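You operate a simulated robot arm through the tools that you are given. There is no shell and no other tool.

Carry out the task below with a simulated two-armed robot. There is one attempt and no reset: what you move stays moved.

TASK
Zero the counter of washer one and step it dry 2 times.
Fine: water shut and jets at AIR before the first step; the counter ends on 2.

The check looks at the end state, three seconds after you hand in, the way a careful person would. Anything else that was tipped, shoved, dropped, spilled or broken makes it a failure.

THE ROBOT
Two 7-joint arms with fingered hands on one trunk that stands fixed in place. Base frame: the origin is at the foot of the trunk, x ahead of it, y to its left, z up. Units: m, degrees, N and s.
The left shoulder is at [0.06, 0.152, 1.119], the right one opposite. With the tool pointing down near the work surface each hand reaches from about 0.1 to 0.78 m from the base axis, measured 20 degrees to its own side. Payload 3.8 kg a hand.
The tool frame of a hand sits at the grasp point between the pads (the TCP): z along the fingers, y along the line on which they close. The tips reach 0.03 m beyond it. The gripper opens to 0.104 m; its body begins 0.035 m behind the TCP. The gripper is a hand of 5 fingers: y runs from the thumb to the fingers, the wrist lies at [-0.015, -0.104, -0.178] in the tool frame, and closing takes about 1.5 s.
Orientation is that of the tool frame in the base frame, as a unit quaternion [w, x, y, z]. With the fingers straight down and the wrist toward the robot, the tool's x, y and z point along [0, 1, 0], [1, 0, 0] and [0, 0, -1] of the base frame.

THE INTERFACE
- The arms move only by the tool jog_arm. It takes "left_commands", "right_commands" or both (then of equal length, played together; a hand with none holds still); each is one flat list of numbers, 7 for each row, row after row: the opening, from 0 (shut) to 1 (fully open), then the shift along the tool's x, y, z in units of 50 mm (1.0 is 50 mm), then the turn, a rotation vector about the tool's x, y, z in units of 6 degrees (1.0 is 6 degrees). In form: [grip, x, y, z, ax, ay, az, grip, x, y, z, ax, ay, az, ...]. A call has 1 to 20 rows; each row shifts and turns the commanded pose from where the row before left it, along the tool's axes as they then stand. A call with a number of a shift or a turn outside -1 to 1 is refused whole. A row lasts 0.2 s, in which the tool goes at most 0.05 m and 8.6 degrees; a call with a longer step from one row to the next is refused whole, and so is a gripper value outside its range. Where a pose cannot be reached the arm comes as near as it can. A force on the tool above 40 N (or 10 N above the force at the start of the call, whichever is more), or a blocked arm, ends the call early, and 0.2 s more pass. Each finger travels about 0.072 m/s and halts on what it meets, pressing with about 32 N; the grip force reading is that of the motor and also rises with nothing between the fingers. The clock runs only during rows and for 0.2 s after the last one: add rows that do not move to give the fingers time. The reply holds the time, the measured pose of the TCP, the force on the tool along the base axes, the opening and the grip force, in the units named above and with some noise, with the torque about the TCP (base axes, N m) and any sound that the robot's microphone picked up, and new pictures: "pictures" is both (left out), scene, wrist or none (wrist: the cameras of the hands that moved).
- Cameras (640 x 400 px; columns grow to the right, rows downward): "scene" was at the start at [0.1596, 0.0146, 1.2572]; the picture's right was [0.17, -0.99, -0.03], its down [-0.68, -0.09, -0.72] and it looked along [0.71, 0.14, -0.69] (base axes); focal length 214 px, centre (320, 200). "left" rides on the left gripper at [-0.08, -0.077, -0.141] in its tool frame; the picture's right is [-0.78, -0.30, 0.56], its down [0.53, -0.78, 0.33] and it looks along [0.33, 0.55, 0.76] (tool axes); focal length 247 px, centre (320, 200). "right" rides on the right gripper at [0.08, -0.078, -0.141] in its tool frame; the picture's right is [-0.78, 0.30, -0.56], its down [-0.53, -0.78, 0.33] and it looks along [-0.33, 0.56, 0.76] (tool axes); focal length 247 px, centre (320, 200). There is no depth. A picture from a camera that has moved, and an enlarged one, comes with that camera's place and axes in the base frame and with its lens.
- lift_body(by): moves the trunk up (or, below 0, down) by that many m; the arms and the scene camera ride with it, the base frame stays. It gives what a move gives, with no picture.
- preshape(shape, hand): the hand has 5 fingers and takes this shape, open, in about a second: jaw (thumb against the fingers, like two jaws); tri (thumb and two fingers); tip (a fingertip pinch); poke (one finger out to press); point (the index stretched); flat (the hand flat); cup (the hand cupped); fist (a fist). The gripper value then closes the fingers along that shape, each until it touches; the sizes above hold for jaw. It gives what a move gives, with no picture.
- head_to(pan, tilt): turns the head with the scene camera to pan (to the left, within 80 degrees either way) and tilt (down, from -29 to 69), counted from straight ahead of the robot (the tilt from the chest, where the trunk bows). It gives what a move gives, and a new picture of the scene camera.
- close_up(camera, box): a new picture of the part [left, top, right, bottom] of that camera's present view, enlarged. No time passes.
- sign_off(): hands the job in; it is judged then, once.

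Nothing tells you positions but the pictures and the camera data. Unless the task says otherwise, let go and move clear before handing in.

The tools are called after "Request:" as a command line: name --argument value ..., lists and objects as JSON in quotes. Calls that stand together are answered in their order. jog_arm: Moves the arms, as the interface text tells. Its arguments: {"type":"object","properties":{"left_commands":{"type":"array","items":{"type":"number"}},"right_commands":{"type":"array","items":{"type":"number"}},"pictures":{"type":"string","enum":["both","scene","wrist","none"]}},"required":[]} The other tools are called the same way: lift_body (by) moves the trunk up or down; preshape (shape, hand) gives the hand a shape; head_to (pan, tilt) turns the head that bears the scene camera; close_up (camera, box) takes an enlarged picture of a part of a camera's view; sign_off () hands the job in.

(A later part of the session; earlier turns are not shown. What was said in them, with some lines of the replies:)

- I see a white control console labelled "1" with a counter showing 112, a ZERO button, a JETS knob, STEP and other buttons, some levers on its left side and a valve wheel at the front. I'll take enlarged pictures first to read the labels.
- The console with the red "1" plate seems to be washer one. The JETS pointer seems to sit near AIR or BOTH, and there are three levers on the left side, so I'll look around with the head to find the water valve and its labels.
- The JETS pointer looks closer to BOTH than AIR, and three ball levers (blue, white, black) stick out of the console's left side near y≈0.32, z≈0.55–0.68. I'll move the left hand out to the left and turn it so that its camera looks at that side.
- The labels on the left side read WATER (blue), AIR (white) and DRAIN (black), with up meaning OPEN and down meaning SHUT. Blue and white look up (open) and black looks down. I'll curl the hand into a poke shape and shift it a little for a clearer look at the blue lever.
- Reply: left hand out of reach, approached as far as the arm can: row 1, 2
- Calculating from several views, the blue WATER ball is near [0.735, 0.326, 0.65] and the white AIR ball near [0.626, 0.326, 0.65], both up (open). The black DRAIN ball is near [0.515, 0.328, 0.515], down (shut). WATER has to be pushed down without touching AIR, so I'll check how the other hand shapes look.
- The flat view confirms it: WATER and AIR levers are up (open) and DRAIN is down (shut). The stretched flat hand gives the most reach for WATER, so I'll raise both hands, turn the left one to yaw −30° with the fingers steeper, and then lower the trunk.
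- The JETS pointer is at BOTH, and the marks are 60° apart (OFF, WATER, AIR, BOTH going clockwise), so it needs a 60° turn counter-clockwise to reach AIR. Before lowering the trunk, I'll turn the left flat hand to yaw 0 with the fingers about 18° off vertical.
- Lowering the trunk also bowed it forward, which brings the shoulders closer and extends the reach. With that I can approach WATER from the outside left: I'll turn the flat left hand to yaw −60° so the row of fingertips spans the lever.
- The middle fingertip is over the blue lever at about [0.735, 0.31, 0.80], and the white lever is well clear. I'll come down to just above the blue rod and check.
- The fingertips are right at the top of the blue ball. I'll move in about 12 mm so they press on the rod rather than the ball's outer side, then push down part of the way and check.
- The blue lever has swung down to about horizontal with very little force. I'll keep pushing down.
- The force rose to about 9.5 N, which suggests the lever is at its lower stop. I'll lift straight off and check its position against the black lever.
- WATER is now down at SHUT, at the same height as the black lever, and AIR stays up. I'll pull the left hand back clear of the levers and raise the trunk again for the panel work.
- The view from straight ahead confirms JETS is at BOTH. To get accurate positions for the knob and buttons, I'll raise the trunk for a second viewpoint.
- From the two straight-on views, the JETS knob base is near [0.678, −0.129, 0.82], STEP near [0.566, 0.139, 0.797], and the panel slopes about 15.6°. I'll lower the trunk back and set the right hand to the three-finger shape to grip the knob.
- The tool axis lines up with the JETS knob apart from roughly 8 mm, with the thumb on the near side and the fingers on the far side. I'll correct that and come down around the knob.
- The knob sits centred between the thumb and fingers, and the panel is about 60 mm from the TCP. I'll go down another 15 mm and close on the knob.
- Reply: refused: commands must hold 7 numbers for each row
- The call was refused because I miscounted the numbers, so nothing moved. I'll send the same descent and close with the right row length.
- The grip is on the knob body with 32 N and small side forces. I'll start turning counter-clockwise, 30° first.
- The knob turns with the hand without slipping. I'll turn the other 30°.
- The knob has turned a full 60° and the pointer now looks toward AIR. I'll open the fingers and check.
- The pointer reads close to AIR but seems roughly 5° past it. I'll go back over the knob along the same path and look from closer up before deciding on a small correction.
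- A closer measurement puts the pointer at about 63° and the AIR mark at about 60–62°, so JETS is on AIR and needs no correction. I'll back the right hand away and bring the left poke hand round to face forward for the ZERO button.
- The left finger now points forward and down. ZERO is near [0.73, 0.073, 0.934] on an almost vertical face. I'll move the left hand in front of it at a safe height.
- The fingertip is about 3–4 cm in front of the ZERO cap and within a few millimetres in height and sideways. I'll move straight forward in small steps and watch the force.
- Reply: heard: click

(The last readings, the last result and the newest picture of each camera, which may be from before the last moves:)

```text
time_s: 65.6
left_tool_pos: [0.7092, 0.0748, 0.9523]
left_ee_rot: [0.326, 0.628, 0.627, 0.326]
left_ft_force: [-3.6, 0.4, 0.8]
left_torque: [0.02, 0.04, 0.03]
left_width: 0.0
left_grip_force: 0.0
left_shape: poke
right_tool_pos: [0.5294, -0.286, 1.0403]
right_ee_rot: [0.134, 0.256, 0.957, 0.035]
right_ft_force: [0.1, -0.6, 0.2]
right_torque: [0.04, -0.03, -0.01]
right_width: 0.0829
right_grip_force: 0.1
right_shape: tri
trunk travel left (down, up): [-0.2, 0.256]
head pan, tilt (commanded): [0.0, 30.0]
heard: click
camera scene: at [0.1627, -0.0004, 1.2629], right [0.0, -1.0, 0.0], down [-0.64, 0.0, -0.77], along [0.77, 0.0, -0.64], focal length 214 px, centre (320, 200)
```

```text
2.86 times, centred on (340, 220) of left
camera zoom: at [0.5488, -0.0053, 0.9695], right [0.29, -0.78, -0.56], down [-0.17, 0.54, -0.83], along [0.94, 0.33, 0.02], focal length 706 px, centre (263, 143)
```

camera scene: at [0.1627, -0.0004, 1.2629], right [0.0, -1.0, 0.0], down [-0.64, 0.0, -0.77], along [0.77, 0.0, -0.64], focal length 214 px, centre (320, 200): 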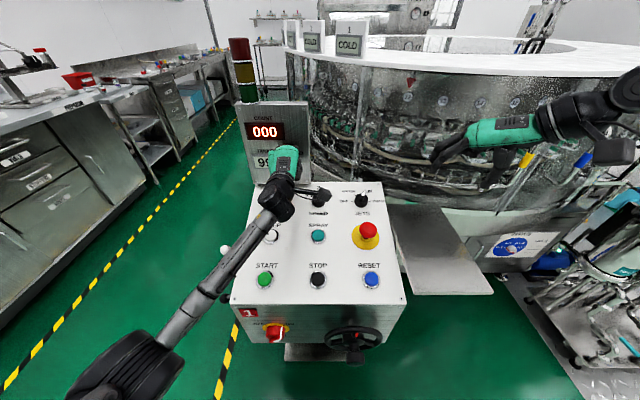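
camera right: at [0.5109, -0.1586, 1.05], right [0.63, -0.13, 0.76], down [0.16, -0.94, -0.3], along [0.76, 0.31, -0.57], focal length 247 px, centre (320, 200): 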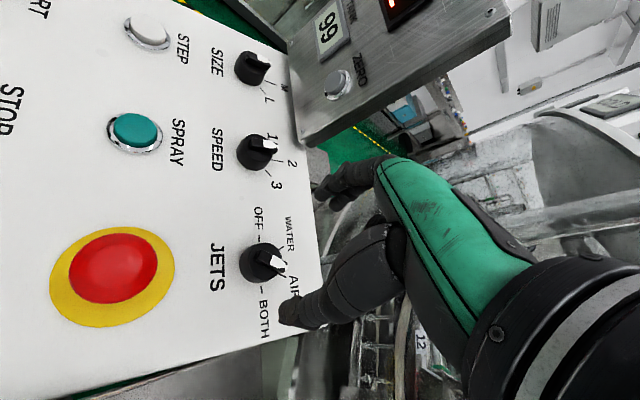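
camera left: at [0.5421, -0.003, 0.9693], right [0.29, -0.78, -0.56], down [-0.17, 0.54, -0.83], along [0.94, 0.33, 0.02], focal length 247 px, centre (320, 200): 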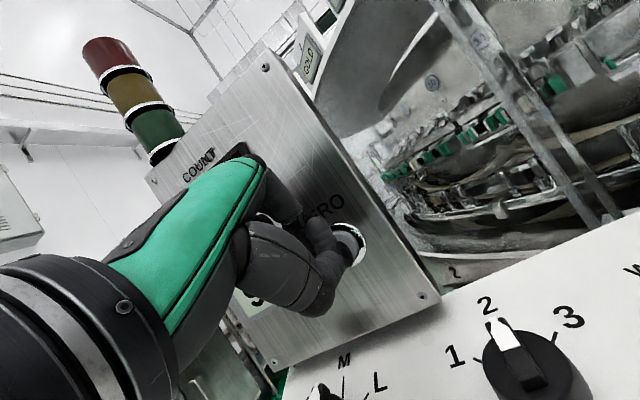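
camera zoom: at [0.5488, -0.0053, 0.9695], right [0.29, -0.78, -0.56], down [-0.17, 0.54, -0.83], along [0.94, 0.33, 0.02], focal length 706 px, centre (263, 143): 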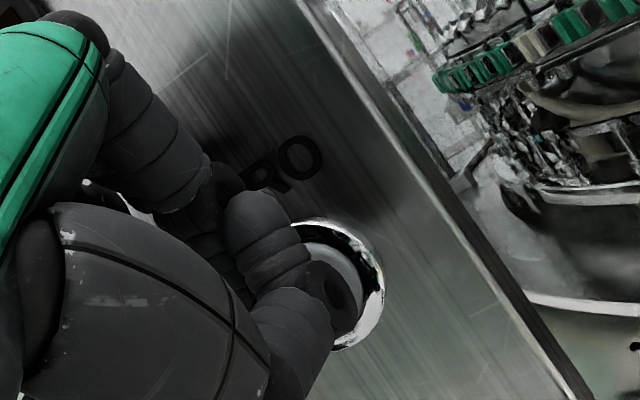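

There was a click and COUNT now reads 000. I'll back the finger away and tilt the hand to point down at the panel for STEP.

Request:
jog_arm --left_commands '[1, 0, -0.115, -0.164, 0, 0, 0, 1, 0, -0.23, -0.328, 0, 0, 0, 1, 0, -0.345, -0.49, 0, 0, 0, 1, 0, -0.345, -0.49, 0, 0, 0, 1, 0, 0.49, -0.345, 0, 0, 0, 1, 0, 0.49, -0.345, 0, 0, 0, 1, 0, 0, 0, 0.93, 0, 0, 1, 0, 0, 0, 0.93, 0, 0, 1, 0, 0, 0, 0.93, 0, 0, 1, 0, 0, 0, 0.93, 0, 0, 1, 0, 0, 0, 0.93, 0, 0, 1, 0, 0, 0, 0.93, 0, 0, 1, 0, 0, 0, 0.93, 0, 0]' --pictures "both"

Request:
close_up --camera "scene" --box '[220, 80, 380, 200]'

```text
time_s: 68.4
left_tool_pos: [0.6209, 0.0739, 1.0104]
left_ee_rot: [0.096, 0.701, 0.7, 0.097]
left_ft_force: [-0.5, -0.9, -0.8]
left_torque: [0.0, 0.01, 0.01]
left_width: 0.0
left_grip_force: 0.0
left_shape: poke
right_tool_pos: [0.5308, -0.2867, 1.0398]
right_ee_rot: [0.133, 0.256, 0.957, 0.036]
right_ft_force: [-0.1, -0.8, -0.1]
right_torque: [0.0, 0.0, 0.03]
right_width: 0.083
right_grip_force: 0.1
right_shape: tri
trunk travel left (down, up): [-0.2, 0.256]
head pan, tilt (commanded): [0.0, 30.0]
camera scene: at [0.164, -0.0007, 1.2627], right [0.0, -1.0, 0.0], down [-0.64, 0.0, -0.77], along [0.77, 0.0, -0.64], focal length 214 px, centre (320, 200)
camera left: at [0.5069, -0.0065, 1.126], right [-0.13, -0.77, -0.62], down [-0.66, 0.54, -0.53], along [0.74, 0.33, -0.58], focal length 247 px, centre (320, 200)
```

scene: 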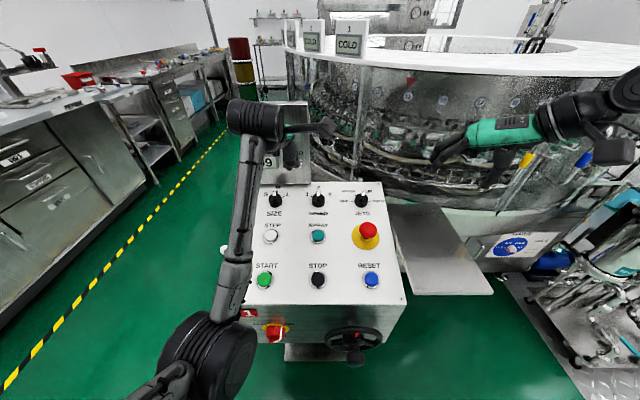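
left: 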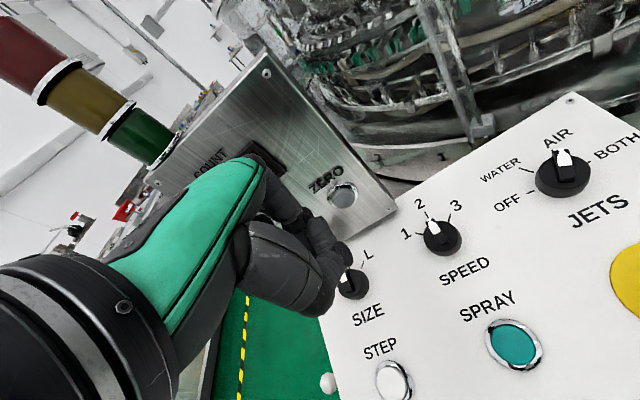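

```text
3.33 times, centred on (300, 140) of scene
camera zoom: at [0.164, -0.0007, 1.2627], right [0.0, -1.0, 0.0], down [-0.64, 0.0, -0.77], along [0.77, 0.0, -0.64], focal length 715 px, centre (387, 400)
```

zoom: 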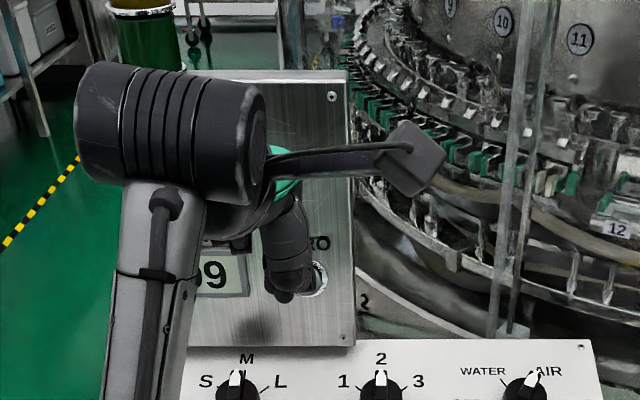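

Request:
jog_arm --left_commands '[1, 0.288, -0.432, 0.44, 0, 0, 0, 1, 0.288, -0.432, 0.44, 0, 0, 0, 1, 0.288, -0.432, 0.44, 0, 0, 0, 1, 0.288, -0.432, 0.44, 0, 0, 0, 1, 0.288, -0.432, 0.44, 0, 0, 0]' --pictures "both"

Request:
close_up --camera "left" --box '[240, 140, 460, 320]'

Request:
close_up --camera "scene" --box '[220, 90, 340, 290]'

```text
time_s: 69.6
left_tool_pos: [0.546, 0.1491, 0.8788]
left_ee_rot: [0.097, 0.7, 0.7, 0.098]
left_ft_force: [0.1, 0.0, 0.6]
left_torque: [0.04, -0.01, -0.03]
left_width: 0.0
left_grip_force: 0.1
left_shape: poke
right_tool_pos: [0.5299, -0.2848, 1.0398]
right_ee_rot: [0.135, 0.255, 0.957, 0.036]
right_ft_force: [-0.5, 0.3, 0.0]
right_torque: [-0.04, 0.0, -0.01]
right_width: 0.0831
right_grip_force: 0.0
right_shape: tri
trunk travel left (down, up): [-0.2, 0.256]
head pan, tilt (commanded): [0.0, 30.0]
camera scene: at [0.1633, 0.0, 1.2628], right [0.0, -1.0, 0.0], down [-0.64, 0.0, -0.77], along [0.77, 0.0, -0.64], focal length 214 px, centre (320, 200)
camera left: at [0.4317, 0.0677, 0.9937], right [-0.13, -0.78, -0.62], down [-0.66, 0.54, -0.53], along [0.74, 0.33, -0.58], focal length 247 px, centre (320, 200)
```

scene: 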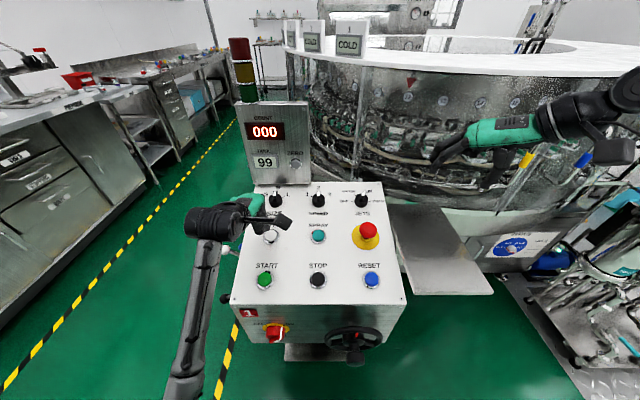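
left: 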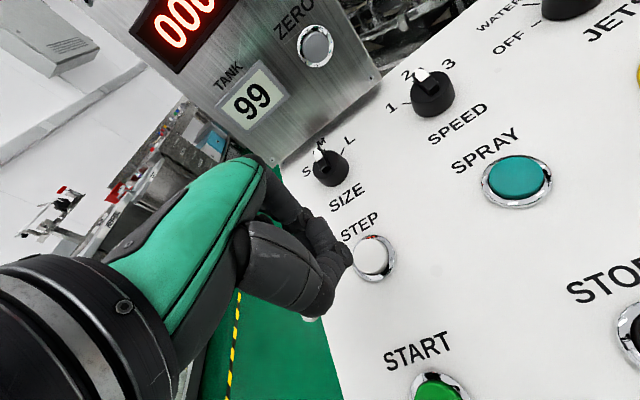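

```text
2.22 times, centred on (350, 230) of left
camera zoom: at [0.4317, 0.0677, 0.9937], right [-0.13, -0.78, -0.62], down [-0.66, 0.54, -0.53], along [0.74, 0.33, -0.58], focal length 549 px, centre (253, 133)
```

zoom: 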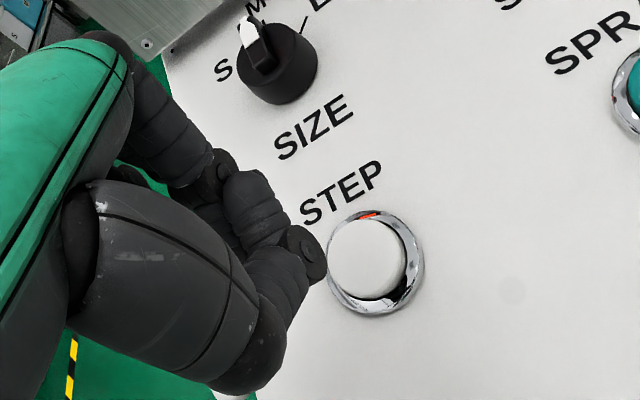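

```text
2.00 times, centred on (280, 190) of scene
camera zoom: at [0.1633, 0.0, 1.2628], right [0.0, -1.0, 0.0], down [-0.64, 0.0, -0.77], along [0.77, 0.0, -0.64], focal length 429 px, centre (400, 220)
```

zoom: 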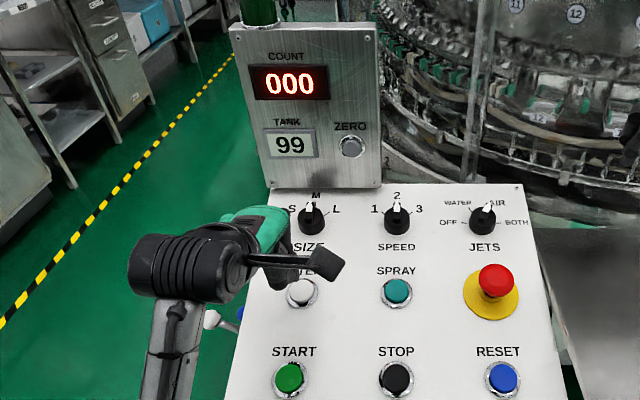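

COUNT reads 000 and the fingertip is about 5 cm above STEP, nearly centred. I'll make a small correction and come down to just above the cap.

Request:
jog_arm --left_commands '[1, -0.06, 0.08, 0.45, 0, 0, 0, 1, 0, 0, 0.35, 0, 0, 0]' --pictures "wrist"

Request:
close_up --camera "left" --box '[240, 140, 460, 320]'

Request:
close_up --camera "scene" --box '[220, 90, 400, 290]'

```text
time_s: 70.2
left_tool_pos: [0.5614, 0.1455, 0.8391]
left_ee_rot: [0.097, 0.7, 0.7, 0.098]
left_ft_force: [0.2, 0.5, 0.2]
left_torque: [0.0, -0.03, 0.01]
left_width: 0.0
left_grip_force: 0.0
left_shape: poke
right_tool_pos: [0.5296, -0.2853, 1.0397]
right_ee_rot: [0.135, 0.256, 0.957, 0.036]
right_ft_force: [0.0, -0.2, 0.2]
right_torque: [-0.04, 0.06, 0.02]
right_width: 0.083
right_grip_force: 0.1
right_shape: tri
trunk travel left (down, up): [-0.2, 0.256]
head pan, tilt (commanded): [0.0, 30.0]
camera left: at [0.4471, 0.0651, 0.9549], right [-0.13, -0.78, -0.62], down [-0.66, 0.54, -0.53], along [0.74, 0.33, -0.58], focal length 247 px, centre (320, 200)
```

left: 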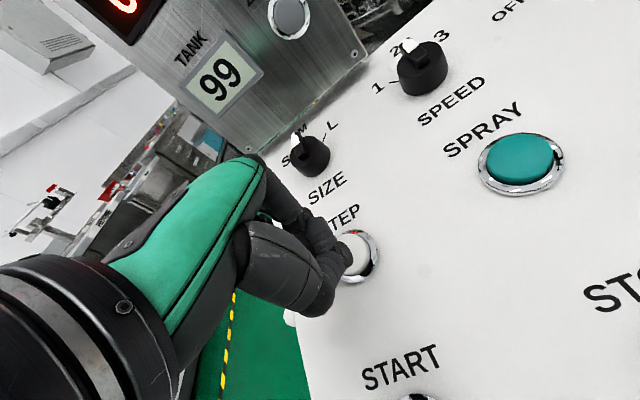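

```text
2.22 times, centred on (350, 230) of left
camera zoom: at [0.4471, 0.0651, 0.9549], right [-0.13, -0.78, -0.62], down [-0.66, 0.54, -0.53], along [0.74, 0.33, -0.58], focal length 549 px, centre (253, 133)
```

zoom: 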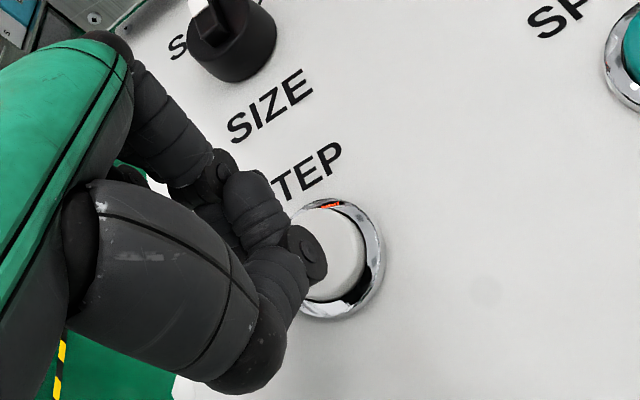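

```text
2.00 times, centred on (310, 190) of scene
camera zoom: at [0.1637, -0.0004, 1.2627], right [0.0, -1.0, 0.0], down [-0.64, 0.0, -0.77], along [0.77, 0.0, -0.64], focal length 429 px, centre (340, 220)
```

zoom: 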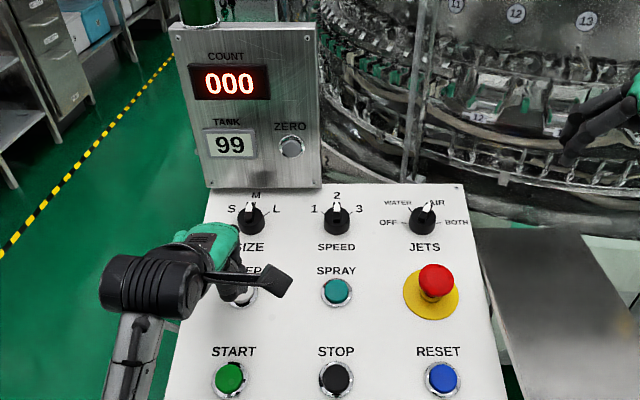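

Request:
jog_arm --left_commands '[1, 0, 0, 0.08, 0, 0, 0, 1, 0, 0, 0.08, 0, 0, 0, 1, 0, 0, 0.08, 0, 0, 0]' --pictures "scene"

```text
time_s: 71.0
left_tool_pos: [0.5643, 0.1438, 0.8281]
left_ee_rot: [0.098, 0.7, 0.7, 0.1]
left_ft_force: [-0.3, 0.6, 1.7]
left_torque: [0.01, 0.0, -0.02]
left_width: 0.0
left_grip_force: 0.1
left_shape: poke
right_tool_pos: [0.5307, -0.2868, 1.0394]
right_ee_rot: [0.134, 0.256, 0.957, 0.036]
right_ft_force: [0.5, -0.6, 0.6]
right_torque: [-0.02, -0.03, 0.01]
right_width: 0.083
right_grip_force: 0.1
right_shape: tri
trunk travel left (down, up): [-0.2, 0.256]
head pan, tilt (commanded): [0.0, 30.0]
heard: click
camera scene: at [0.1634, -0.0005, 1.2628], right [0.0, -1.0, 0.0], down [-0.64, 0.0, -0.77], along [0.77, 0.0, -0.64], focal length 214 px, centre (320, 200)
```

scene: 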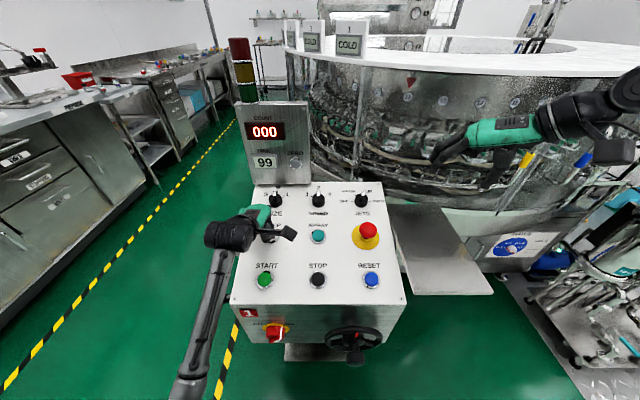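

I heard a click but COUNT still shows 000. The step may take a moment, so I'll back off 2 cm, wait and look.

Request:
jog_arm --left_commands '[1, 0, 0, -0.2, 0, 0, 0, 1, 0, 0, -0.2, 0, 0, 0, 1, 0, 0, 0, 0, 0, 0, 1, 0, 0, 0, 0, 0, 0, 1, 0, 0, 0, 0, 0, 0]' --pictures "scene"

Request:
close_up --camera "scene" --box '[220, 20, 400, 200]'

```text
time_s: 72.2
left_tool_pos: [0.559, 0.1416, 0.8456]
left_ee_rot: [0.097, 0.7, 0.701, 0.099]
left_ft_force: [1.1, 0.1, -0.3]
left_torque: [0.02, -0.03, 0.01]
left_width: 0.0001
left_grip_force: 0.0
left_shape: poke
right_tool_pos: [0.5303, -0.2855, 1.0388]
right_ee_rot: [0.135, 0.257, 0.956, 0.036]
right_ft_force: [0.5, 0.3, 0.2]
right_torque: [-0.03, 0.0, 0.0]
right_width: 0.0832
right_grip_force: 0.0
right_shape: tri
trunk travel left (down, up): [-0.2, 0.256]
head pan, tilt (commanded): [0.0, 30.0]
camera scene: at [0.1637, -0.0005, 1.2627], right [0.0, -1.0, 0.0], down [-0.64, 0.0, -0.77], along [0.77, 0.0, -0.64], focal length 214 px, centre (320, 200)
```

scene: 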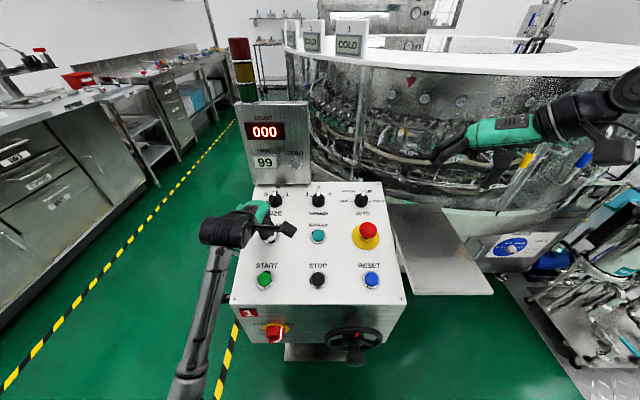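

```text
2.22 times, centred on (310, 110) of scene
camera zoom: at [0.1637, -0.0005, 1.2627], right [0.0, -1.0, 0.0], down [-0.64, 0.0, -0.77], along [0.77, 0.0, -0.64], focal length 477 px, centre (342, 400)
```

zoom: 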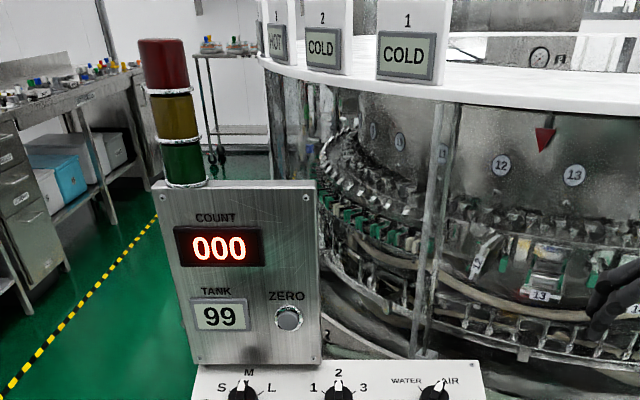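

The carousel seems to be moving, so I'll wait and check the count again before pressing anything.

Request:
jog_arm --left_commands '[1, 0, 0, 0, 0, 0, 0, 1, 0, 0, 0, 0, 0, 0, 1, 0, 0, 0, 0, 0, 0, 1, 0, 0, 0, 0, 0, 0, 1, 0, 0, 0, 0, 0, 0, 1, 0, 0, 0, 0, 0, 0, 1, 0, 0, 0, 0, 0, 0, 1, 0, 0, 0, 0, 0, 0, 1, 0, 0, 0, 0, 0, 0, 1, 0, 0, 0, 0, 0, 0]' --pictures "scene"

Request:
close_up --camera "scene" --box '[220, 20, 400, 200]'

Request:
close_up --camera "scene" --box '[380, 60, 560, 200]'

```text
time_s: 74.4
left_tool_pos: [0.5572, 0.1447, 0.8456]
left_ee_rot: [0.097, 0.7, 0.7, 0.098]
left_ft_force: [0.3, -0.3, 0.2]
left_torque: [-0.02, 0.05, -0.03]
left_width: 0.0
left_grip_force: 0.0
left_shape: poke
right_tool_pos: [0.5295, -0.2845, 1.039]
right_ee_rot: [0.135, 0.256, 0.957, 0.036]
right_ft_force: [1.0, 0.4, 0.8]
right_torque: [-0.01, -0.02, 0.02]
right_width: 0.0831
right_grip_force: 0.1
right_shape: tri
trunk travel left (down, up): [-0.2, 0.256]
head pan, tilt (commanded): [0.0, 30.0]
camera scene: at [0.1637, -0.0005, 1.2627], right [0.0, -1.0, 0.0], down [-0.64, 0.0, -0.77], along [0.77, 0.0, -0.64], focal length 214 px, centre (320, 200)
```

scene: 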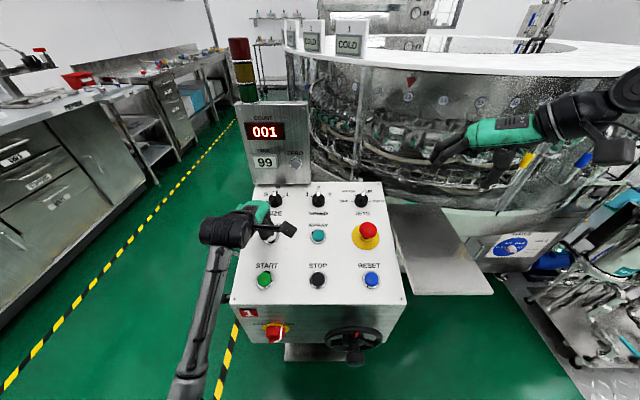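

```text
2.22 times, centred on (310, 110) of scene
camera zoom: at [0.1637, -0.0005, 1.2627], right [0.0, -1.0, 0.0], down [-0.64, 0.0, -0.77], along [0.77, 0.0, -0.64], focal length 477 px, centre (342, 400)
```

zoom: 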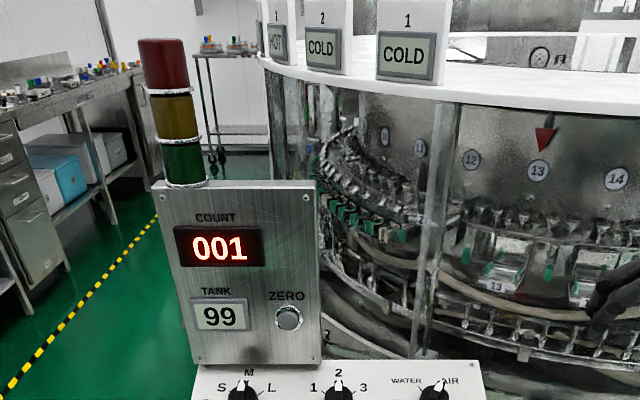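

```text
2.86 times, centred on (470, 130) of scene
camera zoom: at [0.1637, -0.0005, 1.2627], right [0.0, -1.0, 0.0], down [-0.64, 0.0, -0.77], along [0.77, 0.0, -0.64], focal length 613 px, centre (-109, 400)
```

zoom: 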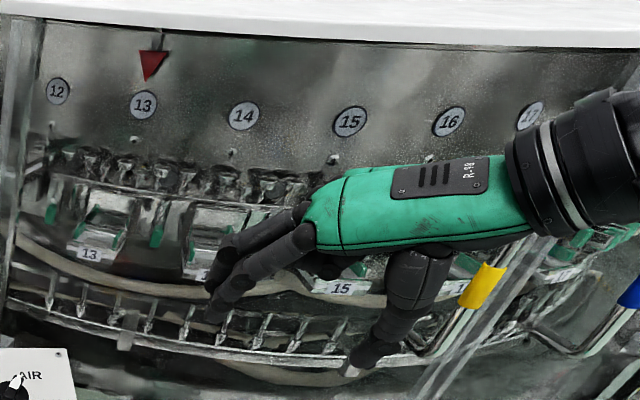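

COUNT is 001 and station 13 sits under the arrow, so the first step is done. I'll press STEP a second time.

Request:
jog_arm --left_commands '[1, 0, 0, 0.16, 0, 0, 0, 1, 0, 0, 0.08, 0, 0, 0, 1, 0, 0, 0.08, 0, 0, 0, 1, 0, 0, 0.08, 0, 0, 0]' --pictures "scene"

```text
time_s: 75.4
left_tool_pos: [0.5648, 0.1433, 0.8275]
left_ee_rot: [0.098, 0.7, 0.7, 0.099]
left_ft_force: [0.4, 0.8, 2.4]
left_torque: [0.06, -0.04, -0.04]
left_width: 0.0
left_grip_force: 0.1
left_shape: poke
right_tool_pos: [0.5289, -0.2862, 1.0398]
right_ee_rot: [0.134, 0.256, 0.957, 0.036]
right_ft_force: [0.6, 0.0, 1.1]
right_torque: [0.01, 0.02, -0.01]
right_width: 0.083
right_grip_force: 0.0
right_shape: tri
trunk travel left (down, up): [-0.2, 0.256]
head pan, tilt (commanded): [0.0, 30.0]
heard: click
camera scene: at [0.1633, -0.0006, 1.2628], right [0.0, -1.0, 0.0], down [-0.64, 0.0, -0.77], along [0.77, 0.0, -0.64], focal length 214 px, centre (320, 200)
```

scene: 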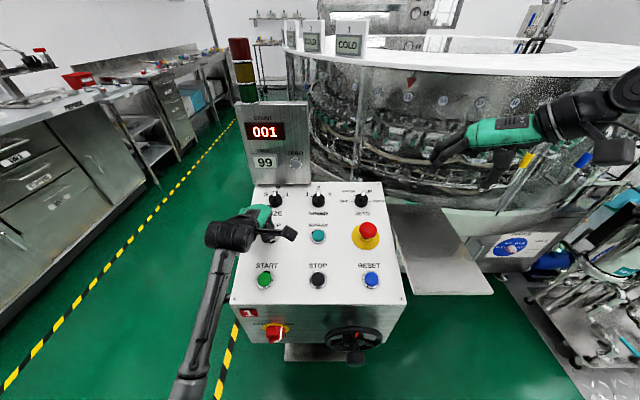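

I heard a second click. I'll lift the finger well clear of the panel and wait for the step to finish.

Request:
jog_arm --left_commands '[1, 0, 0, -0.3, 0, 0, 0, 1, 0, 0, -0.7, 0, 0, 0, 1, 0, 0, -0.9, 0, 0, 0, 1, 0, 0, -0.9, 0, 0, 0, 1, 0, 0, 0, 0, 0, 0, 1, 0, 0, 0, 0, 0, 0, 1, 0, 0, 0, 0, 0, 0, 1, 0, 0, 0, 0, 0, 0, 1, 0, 0, 0, 0, 0, 0, 1, 0, 0, 0, 0, 0, 0, 1, 0, 0, 0, 0, 0, 0, 1, 0, 0, 0, 0, 0, 0, 1, 0, 0, 0, 0, 0, 0, 1, 0, 0, 0, 0, 0, 0, 1, 0, 0, 0, 0, 0, 0]' --pictures "both"

Request:
close_up --camera "scene" --box '[220, 20, 400, 200]'

```text
time_s: 78.6
left_tool_pos: [0.5243, 0.1418, 0.9621]
left_ee_rot: [0.097, 0.701, 0.7, 0.098]
left_ft_force: [-0.1, 0.6, -0.1]
left_torque: [0.02, 0.01, 0.01]
left_width: 0.0
left_grip_force: 0.0
left_shape: poke
right_tool_pos: [0.5293, -0.2858, 1.0386]
right_ee_rot: [0.134, 0.256, 0.957, 0.036]
right_ft_force: [0.0, -0.8, 0.5]
right_torque: [0.01, 0.02, -0.02]
right_width: 0.0829
right_grip_force: 0.1
right_shape: tri
trunk travel left (down, up): [-0.2, 0.256]
head pan, tilt (commanded): [0.0, 30.0]
camera scene: at [0.1637, -0.0005, 1.2627], right [0.0, -1.0, 0.0], down [-0.64, 0.0, -0.77], along [0.77, 0.0, -0.64], focal length 214 px, centre (320, 200)
camera left: at [0.4116, 0.0612, 1.076], right [-0.13, -0.78, -0.62], down [-0.66, 0.54, -0.53], along [0.74, 0.33, -0.58], focal length 247 px, centre (320, 200)
```

scene: 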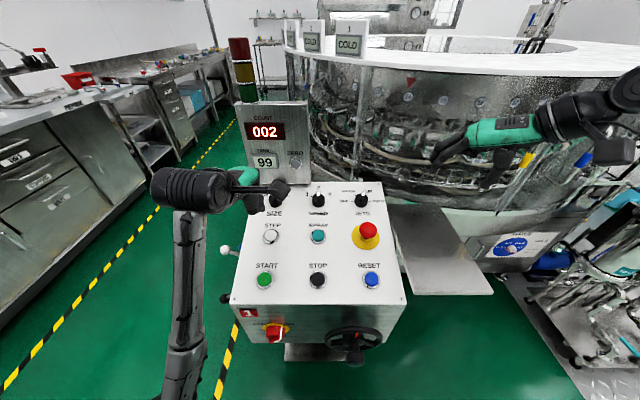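
left: 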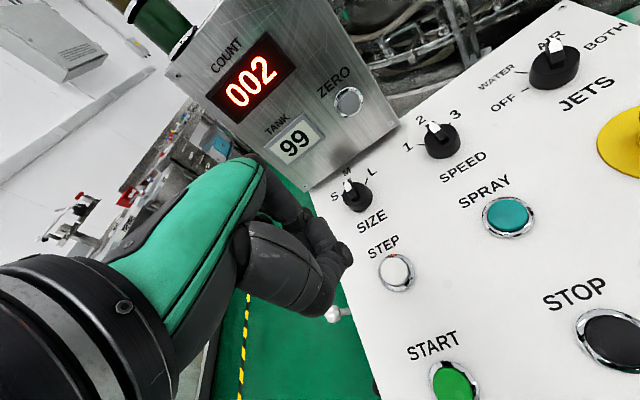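

```text
2.22 times, centred on (310, 110) of scene
camera zoom: at [0.1637, -0.0005, 1.2627], right [0.0, -1.0, 0.0], down [-0.64, 0.0, -0.77], along [0.77, 0.0, -0.64], focal length 477 px, centre (342, 400)
```

zoom: 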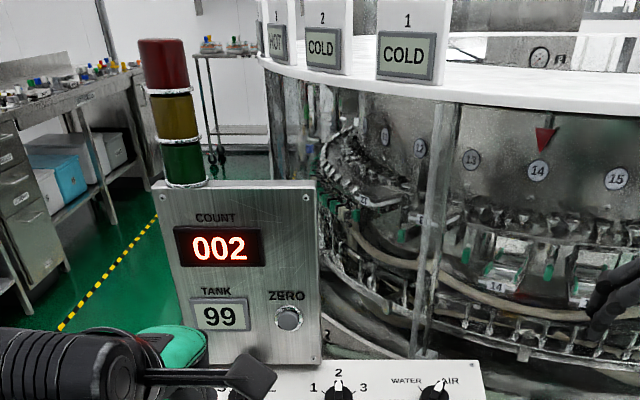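

COUNT reads 002, TANK is unchanged at 99 and station 14 is under the arrow. I'll move the left hand up and out to the side, pull the right hand back, and do a last check of the panel and levers.

Request:
jog_arm --left_commands '[1, 0.3, -0.3, -0.7, 0, 0, 0, 1, 0.3, -0.3, -0.7, 0, 0, 0, 1, 0.8, -0.2, -0.3, 0, 0, 0, 1, 0.8, -0.2, -0.3, 0, 0, 0, 1, 0.8, -0.2, 0, 0, 0, 0, 1, 0.8, -0.2, 0, 0, 0, 0]' --right_commands '[0.8, 0, 0, -0.6, 0, 0, 0, 0.8, 0, 0, -0.6, 0, 0, 0, 0.8, 0, -0.4, -0.4, 0, 0, 0, 0.8, 0, 0, 0, 0, 0, 0, 0.8, 0, 0, 0, 0, 0, 0, 0.8, 0, 0, 0, 0, 0, 0]' --pictures "both"

Request:
close_up --camera "scene" --box '[210, 90, 410, 350]'

Request:
close_up --camera "scene" --box '[335, 176, 391, 216]'

```text
time_s: 80.0
left_tool_pos: [0.4293, 0.3353, 1.0377]
left_ee_rot: [0.098, 0.7, 0.7, 0.099]
left_ft_force: [0.1, 0.5, -0.5]
left_torque: [-0.03, -0.01, -0.01]
left_width: 0.0
left_grip_force: 0.1
left_shape: poke
right_tool_pos: [0.4976, -0.3031, 1.1142]
right_ee_rot: [0.135, 0.256, 0.957, 0.036]
right_ft_force: [1.0, 0.6, 0.6]
right_torque: [0.0, -0.02, -0.03]
right_width: 0.0833
right_grip_force: 0.2
right_shape: tri
trunk travel left (down, up): [-0.2, 0.256]
head pan, tilt (commanded): [0.0, 30.0]
camera scene: at [0.1633, 0.0002, 1.2628], right [0.0, -1.0, 0.0], down [-0.64, 0.0, -0.77], along [0.77, 0.0, -0.64], focal length 214 px, centre (320, 200)
camera right: at [0.3548, -0.3301, 1.2199], right [0.63, -0.13, 0.76], down [0.16, -0.94, -0.3], along [0.76, 0.31, -0.58], focal length 247 px, centre (320, 200)
camera left: at [0.3165, 0.2546, 1.1534], right [-0.13, -0.78, -0.62], down [-0.66, 0.54, -0.53], along [0.74, 0.33, -0.58], focal length 247 px, centre (320, 200)
```

scene: 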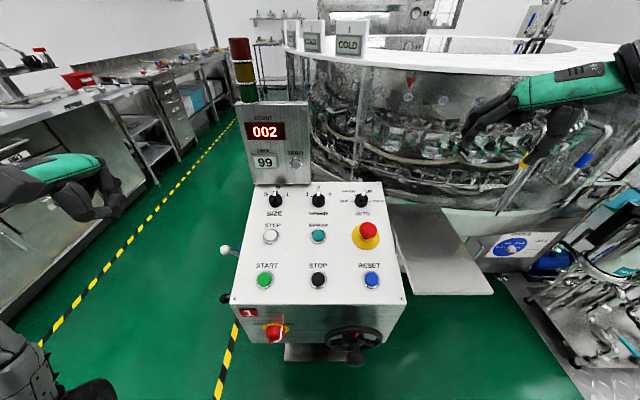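
right: 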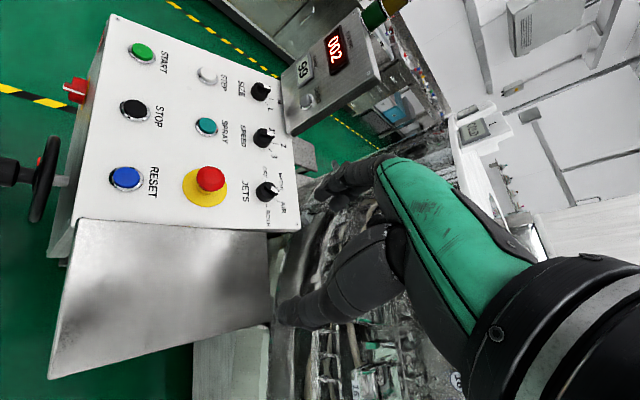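
left: 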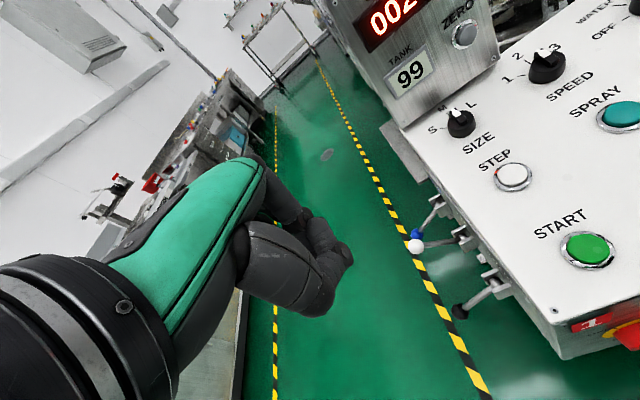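

```text
1.54 times, centred on (310, 220) of scene
camera zoom: at [0.1633, 0.0002, 1.2628], right [0.0, -1.0, 0.0], down [-0.64, 0.0, -0.77], along [0.77, 0.0, -0.64], focal length 330 px, centre (335, 169)
```

zoom: 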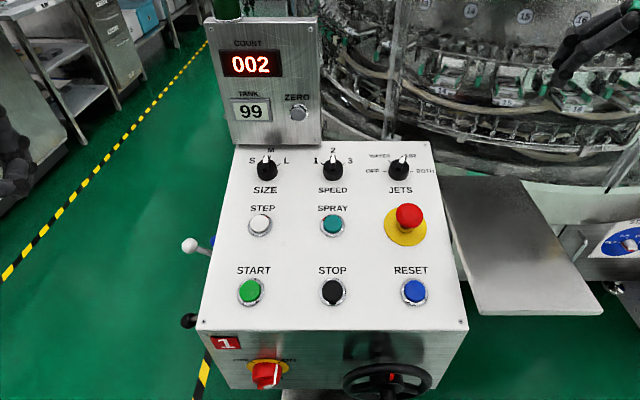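

```text
10.00 times, centred on (363, 196) of scene
camera zoom: at [0.1633, 0.0002, 1.2628], right [0.0, -1.0, 0.0], down [-0.64, 0.0, -0.77], along [0.77, 0.0, -0.64], focal length 2145 px, centre (-110, 240)
```

zoom: 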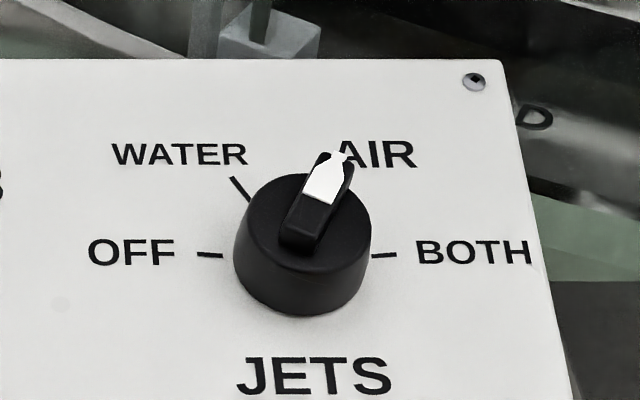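

Everything checks out: COUNT is 002, JETS is at AIR, and the WATER lever is down at SHUT. AIR and DRAIN are as they were, and both hands are clear. I'm handing in now.

Request:
sign_off

```text
The job is handed in.
```

Washer one's counter was zeroed and the washer was stepped dry twice; COUNT read 002 when I handed the job in.

- **Before stepping:** I pushed the WATER lever down to SHUT and turned JETS from BOTH to AIR. The JETS pointer sits within a few degrees of the AIR mark. AIR stayed open and DRAIN stayed shut, as I found them.
- **Counter:** ZERO took COUNT from 112 to 000. STEP was then pressed twice, and I waited for each step to finish: COUNT went to 001, then 002. The carousel moved one station each time, and station 14 is now under the arrow. TANK stayed at 99 throughout.
- **End state:** I let go of everything and moved both hands clear of the console. I saw nothing else moved or disturbed.
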